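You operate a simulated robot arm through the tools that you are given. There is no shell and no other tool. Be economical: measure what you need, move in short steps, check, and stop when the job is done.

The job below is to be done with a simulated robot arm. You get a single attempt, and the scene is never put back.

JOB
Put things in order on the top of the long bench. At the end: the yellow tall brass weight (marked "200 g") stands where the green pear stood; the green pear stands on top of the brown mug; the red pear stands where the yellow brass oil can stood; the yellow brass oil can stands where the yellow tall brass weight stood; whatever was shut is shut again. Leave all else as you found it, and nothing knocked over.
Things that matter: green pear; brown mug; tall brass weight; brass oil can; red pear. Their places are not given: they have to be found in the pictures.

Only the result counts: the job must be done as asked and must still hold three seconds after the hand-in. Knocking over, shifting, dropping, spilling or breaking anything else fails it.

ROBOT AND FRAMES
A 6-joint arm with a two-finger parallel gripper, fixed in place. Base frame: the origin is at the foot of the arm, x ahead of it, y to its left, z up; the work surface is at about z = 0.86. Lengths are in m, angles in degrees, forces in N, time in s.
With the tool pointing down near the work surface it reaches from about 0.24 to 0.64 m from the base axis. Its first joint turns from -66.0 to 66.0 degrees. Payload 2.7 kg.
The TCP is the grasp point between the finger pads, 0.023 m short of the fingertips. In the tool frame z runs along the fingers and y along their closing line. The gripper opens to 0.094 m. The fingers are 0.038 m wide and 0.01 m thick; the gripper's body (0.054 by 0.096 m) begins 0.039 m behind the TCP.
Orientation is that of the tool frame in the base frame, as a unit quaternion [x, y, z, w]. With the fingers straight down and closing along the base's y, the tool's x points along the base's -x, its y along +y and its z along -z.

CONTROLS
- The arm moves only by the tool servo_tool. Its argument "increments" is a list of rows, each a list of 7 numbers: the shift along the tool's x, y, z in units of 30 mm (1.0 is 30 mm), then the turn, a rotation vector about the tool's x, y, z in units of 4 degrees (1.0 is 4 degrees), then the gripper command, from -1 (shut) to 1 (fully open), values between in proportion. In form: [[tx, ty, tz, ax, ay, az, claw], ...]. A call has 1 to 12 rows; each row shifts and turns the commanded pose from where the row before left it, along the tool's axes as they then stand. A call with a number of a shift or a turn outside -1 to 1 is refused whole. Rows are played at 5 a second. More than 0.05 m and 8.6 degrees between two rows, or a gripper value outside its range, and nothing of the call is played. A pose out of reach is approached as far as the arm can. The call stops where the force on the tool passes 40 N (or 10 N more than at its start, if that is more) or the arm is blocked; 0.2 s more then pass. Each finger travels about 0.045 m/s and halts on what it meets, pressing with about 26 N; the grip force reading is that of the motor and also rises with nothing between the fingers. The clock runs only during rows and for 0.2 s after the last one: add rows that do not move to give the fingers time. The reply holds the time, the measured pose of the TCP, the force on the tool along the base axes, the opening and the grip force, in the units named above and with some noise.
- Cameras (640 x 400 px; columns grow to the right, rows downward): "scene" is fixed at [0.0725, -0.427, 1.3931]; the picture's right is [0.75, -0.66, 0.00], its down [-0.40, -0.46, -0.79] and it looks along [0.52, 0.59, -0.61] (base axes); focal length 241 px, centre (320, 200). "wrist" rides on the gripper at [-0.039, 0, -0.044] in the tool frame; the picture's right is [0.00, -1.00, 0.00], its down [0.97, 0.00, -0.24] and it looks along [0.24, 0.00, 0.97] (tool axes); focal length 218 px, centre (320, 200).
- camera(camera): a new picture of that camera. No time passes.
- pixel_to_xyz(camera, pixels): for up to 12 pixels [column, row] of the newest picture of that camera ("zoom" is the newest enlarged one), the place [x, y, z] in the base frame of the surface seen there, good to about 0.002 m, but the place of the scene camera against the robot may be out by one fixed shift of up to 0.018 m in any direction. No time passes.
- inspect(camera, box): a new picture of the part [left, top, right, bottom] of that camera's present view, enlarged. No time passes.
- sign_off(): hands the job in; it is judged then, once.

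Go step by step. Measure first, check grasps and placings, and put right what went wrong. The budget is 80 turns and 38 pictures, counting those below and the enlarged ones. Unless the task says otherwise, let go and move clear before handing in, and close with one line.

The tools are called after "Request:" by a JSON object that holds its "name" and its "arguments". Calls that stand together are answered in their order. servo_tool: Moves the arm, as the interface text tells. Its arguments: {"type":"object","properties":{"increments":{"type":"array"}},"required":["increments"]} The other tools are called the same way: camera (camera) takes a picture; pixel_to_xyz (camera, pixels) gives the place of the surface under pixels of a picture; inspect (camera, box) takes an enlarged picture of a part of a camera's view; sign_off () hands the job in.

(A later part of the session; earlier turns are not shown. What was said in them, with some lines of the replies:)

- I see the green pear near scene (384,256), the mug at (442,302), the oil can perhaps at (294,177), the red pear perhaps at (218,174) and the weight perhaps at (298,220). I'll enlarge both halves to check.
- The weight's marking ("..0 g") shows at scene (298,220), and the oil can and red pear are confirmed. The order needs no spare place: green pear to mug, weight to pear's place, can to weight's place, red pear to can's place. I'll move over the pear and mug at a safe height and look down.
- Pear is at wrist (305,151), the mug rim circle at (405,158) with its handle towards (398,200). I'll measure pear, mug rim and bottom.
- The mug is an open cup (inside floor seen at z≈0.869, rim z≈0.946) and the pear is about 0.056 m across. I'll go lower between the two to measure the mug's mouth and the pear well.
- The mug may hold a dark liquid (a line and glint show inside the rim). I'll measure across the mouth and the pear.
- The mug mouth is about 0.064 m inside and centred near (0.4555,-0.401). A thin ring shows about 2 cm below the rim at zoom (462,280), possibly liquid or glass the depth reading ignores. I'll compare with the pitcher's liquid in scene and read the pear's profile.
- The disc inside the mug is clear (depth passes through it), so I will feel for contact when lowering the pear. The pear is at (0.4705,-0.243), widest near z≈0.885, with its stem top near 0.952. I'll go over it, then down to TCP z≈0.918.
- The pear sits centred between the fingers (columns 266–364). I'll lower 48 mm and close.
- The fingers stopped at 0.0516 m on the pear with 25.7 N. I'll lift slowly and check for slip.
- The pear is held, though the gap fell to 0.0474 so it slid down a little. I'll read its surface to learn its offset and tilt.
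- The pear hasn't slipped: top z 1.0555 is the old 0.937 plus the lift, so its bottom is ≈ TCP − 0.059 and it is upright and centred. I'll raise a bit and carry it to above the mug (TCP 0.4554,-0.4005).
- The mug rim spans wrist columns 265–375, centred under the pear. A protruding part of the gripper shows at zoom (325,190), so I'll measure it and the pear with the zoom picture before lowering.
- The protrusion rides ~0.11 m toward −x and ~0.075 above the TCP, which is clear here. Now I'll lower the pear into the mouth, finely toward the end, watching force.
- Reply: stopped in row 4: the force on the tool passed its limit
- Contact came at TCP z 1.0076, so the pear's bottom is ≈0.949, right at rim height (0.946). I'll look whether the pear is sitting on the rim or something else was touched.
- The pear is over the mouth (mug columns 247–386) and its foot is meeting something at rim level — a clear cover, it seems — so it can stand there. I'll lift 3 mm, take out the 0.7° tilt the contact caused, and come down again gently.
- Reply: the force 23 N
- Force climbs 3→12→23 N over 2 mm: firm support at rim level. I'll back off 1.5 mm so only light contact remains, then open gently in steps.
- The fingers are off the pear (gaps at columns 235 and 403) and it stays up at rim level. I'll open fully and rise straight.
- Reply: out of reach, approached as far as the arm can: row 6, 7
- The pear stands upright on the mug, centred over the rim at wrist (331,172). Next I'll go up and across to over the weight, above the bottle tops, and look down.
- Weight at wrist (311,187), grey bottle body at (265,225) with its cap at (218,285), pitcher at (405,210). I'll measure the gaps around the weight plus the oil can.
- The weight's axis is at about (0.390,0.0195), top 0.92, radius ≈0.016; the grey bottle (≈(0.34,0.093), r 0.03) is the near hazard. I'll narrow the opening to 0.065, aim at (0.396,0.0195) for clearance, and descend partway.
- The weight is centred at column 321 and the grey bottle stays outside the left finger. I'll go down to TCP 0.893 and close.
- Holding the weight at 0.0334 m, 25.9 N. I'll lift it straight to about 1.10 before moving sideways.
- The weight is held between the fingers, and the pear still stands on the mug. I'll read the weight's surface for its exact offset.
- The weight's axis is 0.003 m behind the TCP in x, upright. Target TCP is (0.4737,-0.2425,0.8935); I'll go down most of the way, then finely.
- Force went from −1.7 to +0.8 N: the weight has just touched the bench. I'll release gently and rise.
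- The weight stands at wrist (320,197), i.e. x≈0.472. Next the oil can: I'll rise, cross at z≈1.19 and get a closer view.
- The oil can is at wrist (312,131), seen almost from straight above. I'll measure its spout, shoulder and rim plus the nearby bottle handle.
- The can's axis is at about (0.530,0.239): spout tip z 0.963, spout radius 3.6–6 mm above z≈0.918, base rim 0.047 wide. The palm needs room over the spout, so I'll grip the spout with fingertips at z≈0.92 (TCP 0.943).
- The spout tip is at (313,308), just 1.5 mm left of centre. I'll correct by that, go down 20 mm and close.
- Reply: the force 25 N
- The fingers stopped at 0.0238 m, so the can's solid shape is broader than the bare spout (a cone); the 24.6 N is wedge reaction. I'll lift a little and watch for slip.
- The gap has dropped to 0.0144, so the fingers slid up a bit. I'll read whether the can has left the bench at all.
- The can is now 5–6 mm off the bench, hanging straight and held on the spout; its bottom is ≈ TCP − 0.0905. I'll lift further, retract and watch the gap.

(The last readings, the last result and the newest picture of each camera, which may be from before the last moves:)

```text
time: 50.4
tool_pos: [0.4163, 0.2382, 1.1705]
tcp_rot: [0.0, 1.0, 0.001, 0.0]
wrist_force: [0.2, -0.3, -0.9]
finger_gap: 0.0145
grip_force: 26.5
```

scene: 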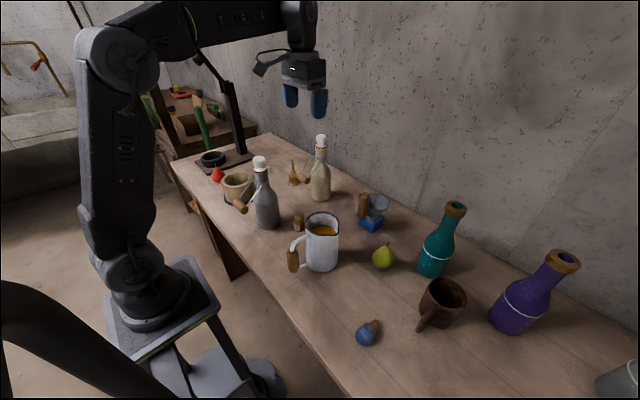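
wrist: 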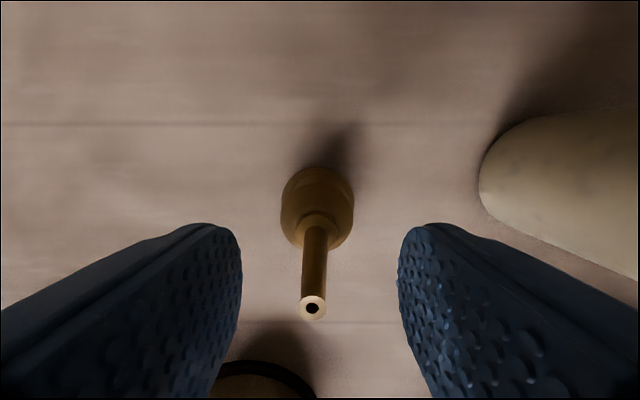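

Gap steady at 0.0145. I'll rise to 1.235 and cross over the bottles to above the weight's old place.

Request:
{"name": "servo_tool", "arguments": {"increments": [[0, 0, -0.8, 0, 0, 0, -1], [0, 0, -0.8, 0, 0, 0, -1], [0, 0, -0.5, 0, 0, 0, -1], [0.1, -0.8, 0, 0, 0, 0, -1], [0.1, -0.8, 0, 0, 0, 0, -1], [0.1, -0.8, 0, 0, 0, 0, -1], [0.1, -0.8, 0, 0, 0, 0, -1], [0.1, -0.8, 0, 0, 0, 0, -1], [0.1, -0.8, 0, 0, 0, 0, -1], [0.1, -0.8, 0, 0, 0, 0, -1], [0.1, -0.8, 0, 0, 0, 0, -1], [0.04, -0.86, 0, 0, 0, 0, -1]]}}

Request:
{"name": "servo_tool", "arguments": {"increments": [[0, 0, 0, 0, 0, 0, -1], [0, 0, 0, 0, 0, 0, -1]]}}

Request:
{"name": "camera", "arguments": {"camera": "wrist"}}

```text
time: 53.0
tool_pos: [0.3918, 0.0208, 1.2326]
tcp_rot: [0.0, 1.0, 0.001, -0.001]
wrist_force: [-0.2, -0.3, -0.4]
finger_gap: 0.0144
grip_force: 26.5
```

```text
time: 53.6
tool_pos: [0.3907, 0.02, 1.2332]
tcp_rot: [-0.001, 1.0, 0.001, -0.001]
wrist_force: [0.4, 0.0, -0.7]
finger_gap: 0.0145
grip_force: 26.0
```

```text
8 pictures are left
```

wrist: 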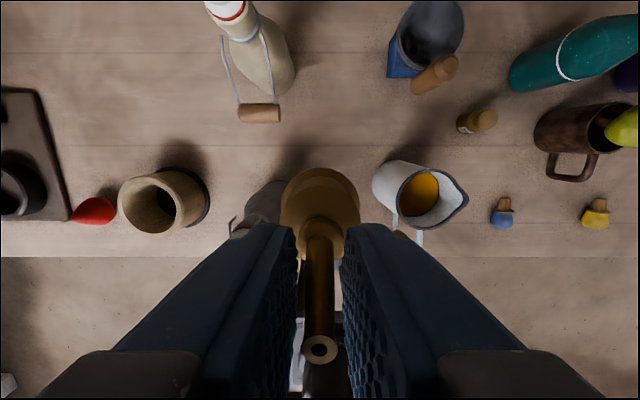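

The can hangs straight (tip (320,348), body centred at column 320). I'll read its offset to the TCP.

Request:
{"name": "pixel_to_xyz", "arguments": {"camera": "wrist", "pixels": [[308, 348], [332, 348], [320, 337], [320, 361], [320, 172], [283, 200], [358, 200], [320, 230], [95, 212], [80, 212], [95, 200]]}}

```text
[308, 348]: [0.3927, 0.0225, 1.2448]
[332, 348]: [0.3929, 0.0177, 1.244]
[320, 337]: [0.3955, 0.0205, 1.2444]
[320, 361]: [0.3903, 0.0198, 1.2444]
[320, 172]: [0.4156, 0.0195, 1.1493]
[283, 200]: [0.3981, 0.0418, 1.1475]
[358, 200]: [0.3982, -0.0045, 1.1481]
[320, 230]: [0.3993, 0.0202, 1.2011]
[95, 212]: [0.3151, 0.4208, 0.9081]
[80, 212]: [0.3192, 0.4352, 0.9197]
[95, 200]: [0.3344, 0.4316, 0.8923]
```

Can axis ≈ (0.392,0.0195), bottom ≈ TCP − 0.0915, so contact is expected at TCP ≈0.9515. I'll descend to about 0.957.

Request:
{"name": "servo_tool", "arguments": {"increments": [[0.03, 0.02, 0.8, 0, 0, 0, -1], [0, 0, 0.9, 0, 0, 0, -1], [0, 0, 0.9, 0, 0, 0, -1], [0, 0, 0.9, 0, 0, 0, -1], [0, 0, 0.9, 0, 0, 0, -1], [0, 0, 0.9, 0, 0, 0, -1], [0, 0, 0.9, 0, 0, 0, -1], [0, 0, 0.9, 0, 0, 0, -1], [0, 0, 0.9, 0, 0, 0, -1], [0, 0, 0.8, 0, 0, 0, -1], [0, 0, 0.4, 0, 0, 0, -1], [0, 0, 0, 0, 0, 0, -1]]}}

Request:
{"name": "servo_tool", "arguments": {"increments": [[0, 0, 0.06, 0, 0, 0, -1], [0, 0, 0.04, 0, 0, 0, -1], [0, 0, 0, 0, 0, 0, -1]]}}

Request:
{"name": "servo_tool", "arguments": {"increments": [[0, 0, 0.04, 0, 0, 0, -1], [0, 0, 0, 0, 0, 0, -1]]}}

```text
time: 56.2
tool_pos: [0.3897, 0.0225, 0.9566]
tcp_rot: [0.0, 1.0, 0.0, -0.001]
wrist_force: [0.6, 0.8, -0.7]
finger_gap: 0.0144
grip_force: 26.1
```

```text
time: 57.0
tool_pos: [0.3891, 0.023, 0.9551]
tcp_rot: [0.001, 1.0, 0.001, -0.001]
wrist_force: [0.6, 0.3, -0.9]
finger_gap: 0.0146
grip_force: 25.9
```

```text
time: 57.6
tool_pos: [0.39, 0.0239, 0.9531]
tcp_rot: [0.001, 1.0, 0.001, -0.002]
wrist_force: [-0.4, 0.6, -1.3]
finger_gap: 0.0143
grip_force: 26.3
```

Not touching yet, and y reads 0.023, about 2.5 mm left. I'll correct that and lower on in 1 mm steps.

Request:
{"name": "servo_tool", "arguments": {"increments": [[0, -0.07, 0, 0, 0, 0, -1], [0, 0, 0.03, 0, 0, 0, -1], [0, 0, 0, 0, 0, 0, -1]]}}

Request:
{"name": "servo_tool", "arguments": {"increments": [[0, 0, 0.03, 0, 0, 0, -1], [0, 0, 0, 0, 0, 0, -1]]}}

Request:
{"name": "servo_tool", "arguments": {"increments": [[0, 0, 0.03, 0, 0, 0, -1], [0, 0, 0, 0, 0, 0, -1]]}}

```text
time: 58.4
tool_pos: [0.3882, 0.0207, 0.9518]
tcp_rot: [0.0, 1.0, 0.001, -0.001]
wrist_force: [0.3, -0.3, -1.0]
finger_gap: 0.0143
grip_force: 25.8
```

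```text
time: 59.0
tool_pos: [0.3895, 0.0207, 0.9518]
tcp_rot: [0.0, 1.0, 0.001, -0.001]
wrist_force: [-0.4, 0.0, -0.5]
finger_gap: 0.0144
grip_force: 26.4
```

```text
time: 59.6
tool_pos: [0.3892, 0.0202, 0.9508]
tcp_rot: [0.0, 1.0, 0.001, 0.0]
wrist_force: [-6.5, -1.2, 17.6]
finger_gap: 0.0145
grip_force: 25.8
```

Contact: 17.6 N at TCP 0.9508. I'll ease off 0.7 mm, open in steps and rise straight up.

Request:
{"name": "servo_tool", "arguments": {"increments": [[0, 0, -0.025, 0, 0, 0, -1], [0, 0, 0, 0, 0, 0, -1], [0, 0, 0, 0, 0, 0, -0.66], [0, 0, 0, 0, 0, 0, -0.55], [0, 0, 0, 0, 0, 0, -0.3], [0, 0, 0, 0, 0, 0, 0.1], [0, 0, 0, 0, 0, 0, 0.1], [0, 0, -0.5, 0, 0, 0, 0.1], [0, 0, -1, 0, 0, 0, 0.1], [0, 0, -1, 0, 0, 0, 0.1], [0, 0, -1, 0, 0, 0, 0.1], [0, 0, 0, 0, 0, 0, 0.1]]}}

Request:
{"name": "camera", "arguments": {"camera": "wrist"}}

```text
time: 62.2
tool_pos: [0.3889, 0.0211, 1.0574]
tcp_rot: [0.0, 1.0, 0.001, -0.001]
wrist_force: [0.3, -0.5, -0.4]
finger_gap: 0.0515
grip_force: 0.1
```

```text
7 pictures are left
```

wrist: 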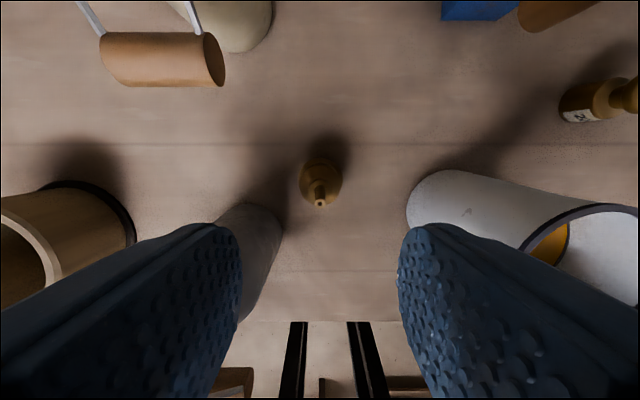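

The can stands upright at (320,190), tip over (0.392,0.021). Next the red pear near (0.318,0.437); before moving I'll measure the black stand's pole and the arm of it in the scene view.

Request:
{"name": "camera", "arguments": {"camera": "scene"}}

Request:
{"name": "pixel_to_xyz", "arguments": {"camera": "scene", "pixels": [[238, 110], [232, 90], [222, 80], [205, 65], [196, 55], [217, 173], [214, 160], [222, 172], [213, 158], [237, 180], [230, 195], [245, 148]]}}

```text
6 pictures are left
```

scene: 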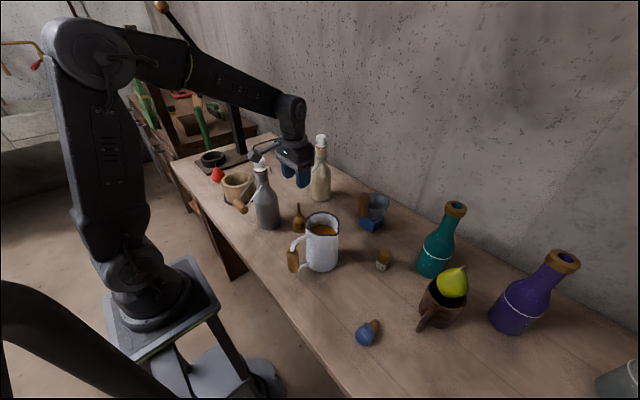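

```text
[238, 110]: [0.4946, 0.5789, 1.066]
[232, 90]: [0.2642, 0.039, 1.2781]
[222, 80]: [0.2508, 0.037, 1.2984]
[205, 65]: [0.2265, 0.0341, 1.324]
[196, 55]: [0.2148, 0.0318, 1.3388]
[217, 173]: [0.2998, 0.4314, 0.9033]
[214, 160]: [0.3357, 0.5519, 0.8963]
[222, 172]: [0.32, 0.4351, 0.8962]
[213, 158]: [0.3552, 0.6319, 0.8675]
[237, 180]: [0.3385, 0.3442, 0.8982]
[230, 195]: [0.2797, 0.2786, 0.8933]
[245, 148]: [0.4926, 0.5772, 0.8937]
```

A lever with a ball end rises from the stand at scene (200,50)–(160,6). I'll measure it, as it may overhang the red pear.

Request:
{"name": "pixel_to_xyz", "arguments": {"camera": "scene", "pixels": [[160, 6], [168, 11], [176, 20], [184, 29], [192, 39], [210, 65], [216, 75], [228, 95], [234, 100], [240, 130]]}}

```text
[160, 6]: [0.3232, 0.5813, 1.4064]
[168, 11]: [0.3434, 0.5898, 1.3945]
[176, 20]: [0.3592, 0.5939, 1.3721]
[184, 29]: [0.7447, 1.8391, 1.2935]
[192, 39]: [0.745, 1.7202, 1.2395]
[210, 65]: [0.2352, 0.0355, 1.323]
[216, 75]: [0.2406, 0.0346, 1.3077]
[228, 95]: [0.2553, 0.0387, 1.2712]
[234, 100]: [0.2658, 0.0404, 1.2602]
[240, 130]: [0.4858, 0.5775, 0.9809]
```

The lever stays at y≈0.58, clear of where the gripper will be. I'll rise and cross to above the red pear for a closer look.

Request:
{"name": "servo_tool", "arguments": {"increments": [[0, 0, -1, 0, 0, 0, 0.1], [0, 0, -1, 0, 0, 0, 0.3], [0, 0, -1, 0, 0, 0, 0.6], [0, 0, -1, 0, 0, 0, 1], [0, 0, -0.8, 0, 0, 0, 1], [0, 1, 0, 0, 0, 0, 1], [0, 1, 0, 0, 0, 0, 1], [0, 1, 0, 0, 0, 0, 1], [0, 1, 0, 0, 0, 0, 1], [0, 1, 0, 0, 0, 0, 1], [0, 1, 0, 0, 0, 0, 1], [0, 1, 0, 0, 0, 0, 1]]}}

Request:
{"name": "servo_tool", "arguments": {"increments": [[0.3, 1, 0.2, 0, 0, 0, 1], [0.3, 1, 0.3, 0, 0, 0, 1], [0.3, 1, 0.4, 0, 0, 0, 1], [0.3, 1, 0.4, 0, 0, 0, 1], [0.3, 1, 0.4, 0, 0, 0, 1], [0.1, 0.7, 0.4, 0, 0, 0, 1], [0, 0, 0.4, 0, 0, 0, 1], [0, 0, 0, 0, 0, 0, 1]]}}

Request:
{"name": "camera", "arguments": {"camera": "wrist"}}

```text
time: 64.8
tool_pos: [0.3904, 0.2305, 1.2018]
tcp_rot: [0.0, 1.0, 0.001, -0.001]
wrist_force: [-0.3, 0.5, 0.6]
finger_gap: 0.0941
grip_force: 0.0
```

```text
time: 66.6
tool_pos: [0.3419, 0.4015, 1.1262]
tcp_rot: [0.001, 1.0, 0.0, 0.0]
wrist_force: [0.1, -0.3, -0.6]
finger_gap: 0.0941
grip_force: 0.0
```

```text
5 pictures are left
```

wrist: 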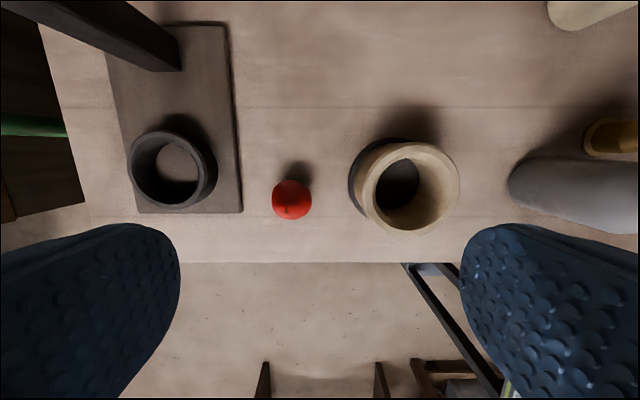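

The red pear is at wrist (291,200), with ~4 cm to the stand base (column 240) and ~5 cm to the mortar (column 350). I'll measure these.

Request:
{"name": "pixel_to_xyz", "arguments": {"camera": "wrist", "pixels": [[273, 200], [311, 200], [291, 182], [291, 218], [289, 208], [294, 205], [241, 205], [232, 200], [350, 185], [362, 210], [216, 180], [291, 195]]}}

Request:
{"name": "inspect", "arguments": {"camera": "wrist", "box": [259, 180, 323, 220]}}

```text
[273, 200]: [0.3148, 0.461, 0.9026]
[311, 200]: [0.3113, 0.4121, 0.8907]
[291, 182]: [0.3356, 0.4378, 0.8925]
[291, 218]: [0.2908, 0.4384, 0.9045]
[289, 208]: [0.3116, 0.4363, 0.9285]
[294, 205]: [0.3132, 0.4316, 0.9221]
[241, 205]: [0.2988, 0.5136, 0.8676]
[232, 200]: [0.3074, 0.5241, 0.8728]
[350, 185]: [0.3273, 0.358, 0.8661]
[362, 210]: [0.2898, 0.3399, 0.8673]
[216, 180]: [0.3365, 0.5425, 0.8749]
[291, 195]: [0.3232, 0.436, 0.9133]
```

```text
10.00 times, centred on (291, 200) of wrist
```

zoom: 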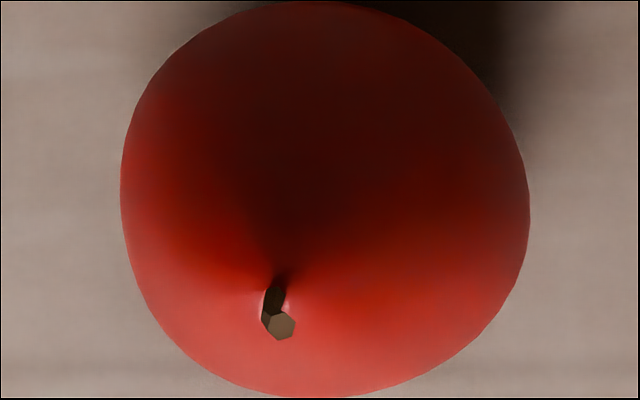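

The pear is centred at (0.313,0.4365), r≈0.0255, stem top ≈0.946. I'll go over it with the opening at 0.08, down to TCP 0.911 and close.

Request:
{"name": "servo_tool", "arguments": {"increments": [[0.5, 0.6, 0, 0, 0, 0, 0.7], [0.463, 0.567, 0, 0, 0, 0, 0.7], [0, 0, 0, 0, 0, 0, 0.7], [0, 0, 1, 0, 0, 0, 0.7], [0, 0, 1, 0, 0, 0, 0.7], [0, 0, 1, 0, 0, 0, 0.7], [0, 0, 1, 0, 0, 0, 0.7], [0, 0, 1, 0, 0, 0, 0.7], [0, 0, 0.5, 0, 0, 0, 0.7], [0, 0, 0, 0, 0, 0, 0.7]]}}

Request:
{"name": "camera", "arguments": {"camera": "wrist"}}

```text
time: 68.8
tool_pos: [0.3126, 0.4362, 0.9595]
tcp_rot: [0.0, 1.0, 0.0, -0.001]
wrist_force: [0.0, -1.2, -0.4]
finger_gap: 0.0799
grip_force: 0.1
```

```text
3 pictures are left
```

wrist: 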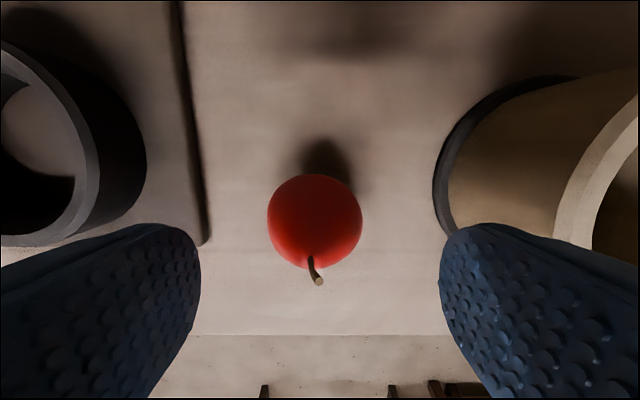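

The pear is centred at column 315 and both fingers are clear of the stand base and mortar. I'll go down 48 mm and close.

Request:
{"name": "servo_tool", "arguments": {"increments": [[0, 0.07, 0.8, 0, 0, 0, 0.7], [0, 0, 0.81, 0, 0, 0, 0.7], [0, 0, 0, 0, 0, 0, 0.7], [0, 0, 0, 0, 0, 0, -1], [0, 0, 0, 0, 0, 0, -1], [0, 0, 0, 0, 0, 0, -1], [0, 0, 0, 0, 0, 0, -1], [0, 0, 0, 0, 0, 0, -1], [0, 0, 0, 0, 0, 0, -1]]}}

Request:
{"name": "servo_tool", "arguments": {"increments": [[0, 0, -0.3, 0, 0, 0, -1], [0, 0, -0.7, 0, 0, 0, -1], [0, 0, -1, 0, 0, 0, -1], [0, 0, -1, 0, 0, 0, -1], [0, 0, -1, 0, 0, 0, -1], [0, 0, -1, 0, 0, 0, -1], [0, 0, -1, 0, 0, 0, -1], [0, 0, 0, 0, 0, 0, -1]]}}

```text
time: 70.8
tool_pos: [0.3125, 0.4382, 0.9133]
tcp_rot: [0.0, 1.0, 0.001, -0.001]
wrist_force: [-0.7, 0.2, 0.4]
finger_gap: 0.0522
grip_force: 26.0
```

```text
time: 72.6
tool_pos: [0.3133, 0.438, 1.0951]
tcp_rot: [0.0, 1.0, 0.001, 0.0]
wrist_force: [0.8, 0.5, -1.6]
finger_gap: 0.0404
grip_force: 26.5
```

The gap fell to 0.0404, so the pear settled lower in the fingers but is still held. I'll carry it smoothly to the can's old place (0.530,0.239), watching the gap.

Request:
{"name": "servo_tool", "arguments": {"increments": [[-0.4, -0.4, 0, 0, 0, 0, -1], [-0.7, -0.65, 0, 0, 0, 0, -1], [-0.7, -0.65, 0, 0, 0, 0, -1], [-0.7, -0.65, 0, 0, 0, 0, -1], [-0.7, -0.65, 0, 0, 0, 0, -1], [-0.7, -0.65, 0, 0, 0, 0, -1], [-0.7, -0.65, 0, 0, 0, 0, -1], [-0.7, -0.65, 0, 0, 0, 0, -1], [-0.7, -0.65, 0, 0, 0, 0, -1], [-0.7, -0.65, 0, 0, 0, 0, -1], [-0.53, -0.38, 0, 0, 0, 0, -1], [0, 0, 0, 0, 0, 0, -1]]}}

Request:
{"name": "camera", "arguments": {"camera": "wrist"}}

Request:
{"name": "pixel_to_xyz", "arguments": {"camera": "wrist", "pixels": [[320, 185], [320, 200], [320, 230], [320, 260], [320, 300], [320, 330], [320, 350], [320, 370], [290, 250], [350, 250]]}}

```text
time: 75.2
tool_pos: [0.5303, 0.2396, 1.0932]
tcp_rot: [-0.001, 1.0, 0.0, -0.001]
wrist_force: [0.2, 0.6, -0.9]
finger_gap: 0.0399
grip_force: 25.7
```

```text
2 pictures are left
```

wrist: 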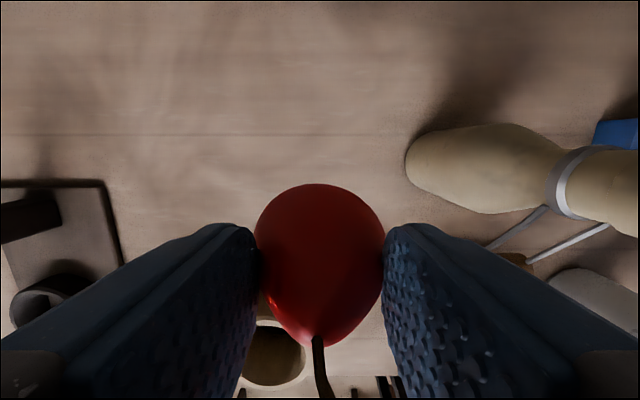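

```text
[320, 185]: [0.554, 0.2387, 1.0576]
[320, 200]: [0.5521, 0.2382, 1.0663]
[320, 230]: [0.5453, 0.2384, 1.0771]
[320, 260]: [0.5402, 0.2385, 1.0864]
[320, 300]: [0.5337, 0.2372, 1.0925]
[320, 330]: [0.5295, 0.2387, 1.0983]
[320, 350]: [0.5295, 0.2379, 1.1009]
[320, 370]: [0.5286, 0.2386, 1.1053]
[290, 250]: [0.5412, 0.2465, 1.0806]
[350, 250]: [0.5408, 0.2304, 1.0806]
```

The pear hangs upright at (0.529,0.2385), gap steady at 0.040, with its bottom ≈ TCP − 0.0655, so contact is due near TCP 0.925. I'll descend to ≈0.932 then finely.

Request:
{"name": "servo_tool", "arguments": {"increments": [[-0.03, 0, 0.8, 0, 0, 0, -1], [0, 0, 0.9, 0, 0, 0, -1], [0, 0, 0.9, 0, 0, 0, -1], [0, 0, 0.9, 0, 0, 0, -1], [0, 0, 0.9, 0, 0, 0, -1], [0, 0, 0.6, 0, 0, 0, -1], [0, 0, 0.35, 0, 0, 0, -1], [0, 0, 0, 0, 0, 0, -1]]}}

Request:
{"name": "servo_tool", "arguments": {"increments": [[0, 0, 0.05, 0, 0, 0, -1], [0, 0, 0.05, 0, 0, 0, -1], [0, 0, 0, 0, 0, 0, -1]]}}

Request:
{"name": "servo_tool", "arguments": {"increments": [[0, 0, 0.05, 0, 0, 0, -1], [0, 0, 0, 0, 0, 0, -1]]}}

```text
time: 77.0
tool_pos: [0.5303, 0.2392, 0.932]
tcp_rot: [0.0, 1.0, 0.001, -0.001]
wrist_force: [-0.5, 0.2, -0.9]
finger_gap: 0.0399
grip_force: 26.3
```

```text
time: 77.8
tool_pos: [0.5297, 0.2395, 0.9282]
tcp_rot: [0.001, 1.0, 0.0, -0.001]
wrist_force: [0.0, 0.2, -2.1]
finger_gap: 0.0395
grip_force: 26.2
```

```text
time: 78.4
tool_pos: [0.5301, 0.2389, 0.9275]
tcp_rot: [0.0, 1.0, 0.001, -0.001]
wrist_force: [0.3, -0.1, -1.5]
finger_gap: 0.0395
grip_force: 26.1
```

Still free at 0.9275; I'll continue in 1 mm steps until the bench is felt.

Request:
{"name": "servo_tool", "arguments": {"increments": [[0, 0, 0.04, 0, 0, 0, -1], [0, 0, 0, 0, 0, 0, -1]]}}

Request:
{"name": "servo_tool", "arguments": {"increments": [[0, 0, 0.04, 0, 0, 0, -1], [0, 0, 0, 0, 0, 0, -1]]}}

Request:
{"name": "servo_tool", "arguments": {"increments": [[0, 0, 0.03, 0, 0, 0, -1], [0, 0, 0, 0, 0, 0, -1]]}}

```text
time: 79.0
tool_pos: [0.5307, 0.2394, 0.9268]
tcp_rot: [0.001, 1.0, 0.001, -0.001]
wrist_force: [1.2, -0.3, -0.9]
finger_gap: 0.0393
grip_force: 26.2
```

```text
time: 79.6
tool_pos: [0.531, 0.2378, 0.9243]
tcp_rot: [0.0, 1.0, 0.0, 0.0]
wrist_force: [0.3, 0.0, -1.1]
finger_gap: 0.0392
grip_force: 25.3
```

```text
time: 80.2
tool_pos: [0.5314, 0.2403, 0.9244]
tcp_rot: [0.0, 1.0, 0.0, 0.0]
wrist_force: [-0.4, -0.3, -0.3]
finger_gap: 0.039
grip_force: 26.4
```

Request:
{"name": "servo_tool", "arguments": {"increments": [[0, 0, 0.03, 0, 0, 0, -1], [0, 0, 0, 0, 0, 0, -1]]}}

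Request:
{"name": "servo_tool", "arguments": {"increments": [[0, 0, 0.03, 0, 0, 0, -1], [0, 0, 0, 0, 0, 0, -1]]}}

```text
time: 80.8
tool_pos: [0.531, 0.2392, 0.9251]
tcp_rot: [0.0, 1.0, 0.002, 0.0]
wrist_force: [-3.0, -1.1, 8.1]
finger_gap: 0.0393
grip_force: 25.6
```

```text
time: 81.4
tool_pos: [0.5301, 0.2392, 0.9245]
tcp_rot: [0.0, 1.0, 0.002, 0.002]
wrist_force: [-5.2, -0.7, 18.7]
finger_gap: 0.0389
grip_force: 25.9
```

The pear is on the bench (8 then 19 N). I'll ease off 1.3 mm, open in steps, then rise straight up well clear.

Request:
{"name": "servo_tool", "arguments": {"increments": [[0, 0, -0.045, 0, 0, 0, -1], [0, 0, 0, 0, 0, 0, -1], [0, 0, 0, 0, 0, 0, -0.14], [0, 0, 0, 0, 0, 0, -0.1], [0, 0, 0, 0, 0, 0, 0], [0, 0, 0, 0, 0, 0, 0.3], [0, 0, 0, 0, 0, 0, 0.6], [0, 0, -0.4, 0, 0, 0, 0.6], [0, 0, -1, 0, 0, 0, 0.6], [0, 0, -1, 0, 0, 0, 0.6], [0, 0, -1, 0, 0, 0, 0.6], [0.5, 0, -1, 0, 0, 0, 0.6]]}}

Request:
{"name": "servo_tool", "arguments": {"increments": [[0.7, 0, -0.8, 0, 0, 0, 1], [0.7, 0, -0.8, 0, 0, 0, 1], [0.7, 0, -0.8, 0, 0, 0, 1], [0.6, 0, -0.6, 0, 0, 0, 1], [0, 0, 0, 0, 0, 0, 1]]}}

Request:
{"name": "camera", "arguments": {"camera": "scene"}}

Request:
{"name": "camera", "arguments": {"camera": "wrist"}}

```text
time: 84.0
tool_pos: [0.5152, 0.24, 1.0565]
tcp_rot: [0.0, 1.0, 0.001, -0.001]
wrist_force: [-1.0, 0.3, -0.1]
finger_gap: 0.0754
grip_force: 0.0
```

```text
time: 85.2
tool_pos: [0.4348, 0.2394, 1.1456]
tcp_rot: [0.001, 1.0, 0.001, -0.001]
wrist_force: [-0.2, -0.6, -0.4]
finger_gap: 0.0939
grip_force: 0.0
```

```text
1 pictures are left
```

scene: 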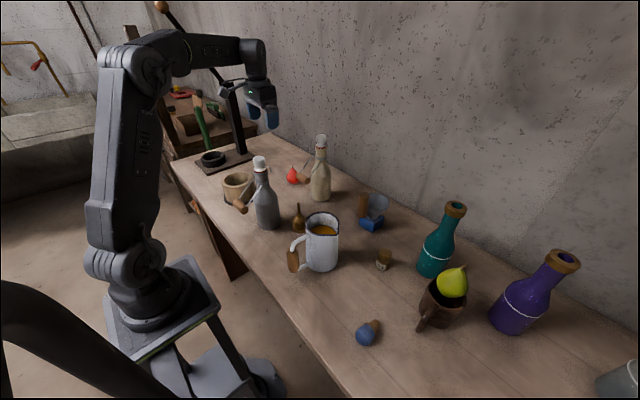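

```text
0 pictures are left
```

wrist: 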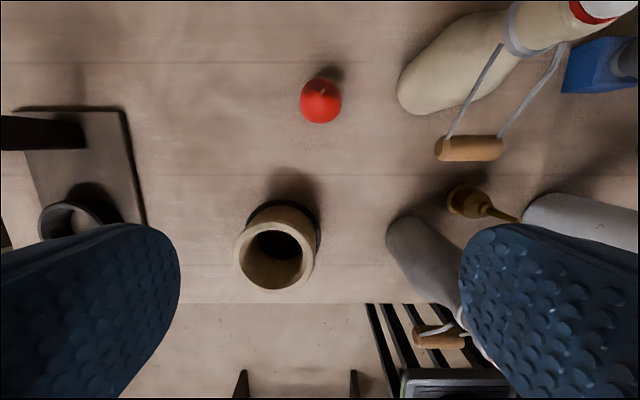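

The red pear stands upright at wrist (320,101). In the scene view the can (298,220), weight (384,262) and green pear on the mug (452,283) are all upright and nothing else looks moved, so I'm handing in.

Request:
{"name": "sign_off", "arguments": {}}

```text
The job is handed in.
```

The job is handed in: the green pear stands on the mug, the weight where the pear was, the oil can where the weight was, and the red pear where the can was. Nothing had to be opened or shut, the last pictures show everything upright, and the gripper is clear.
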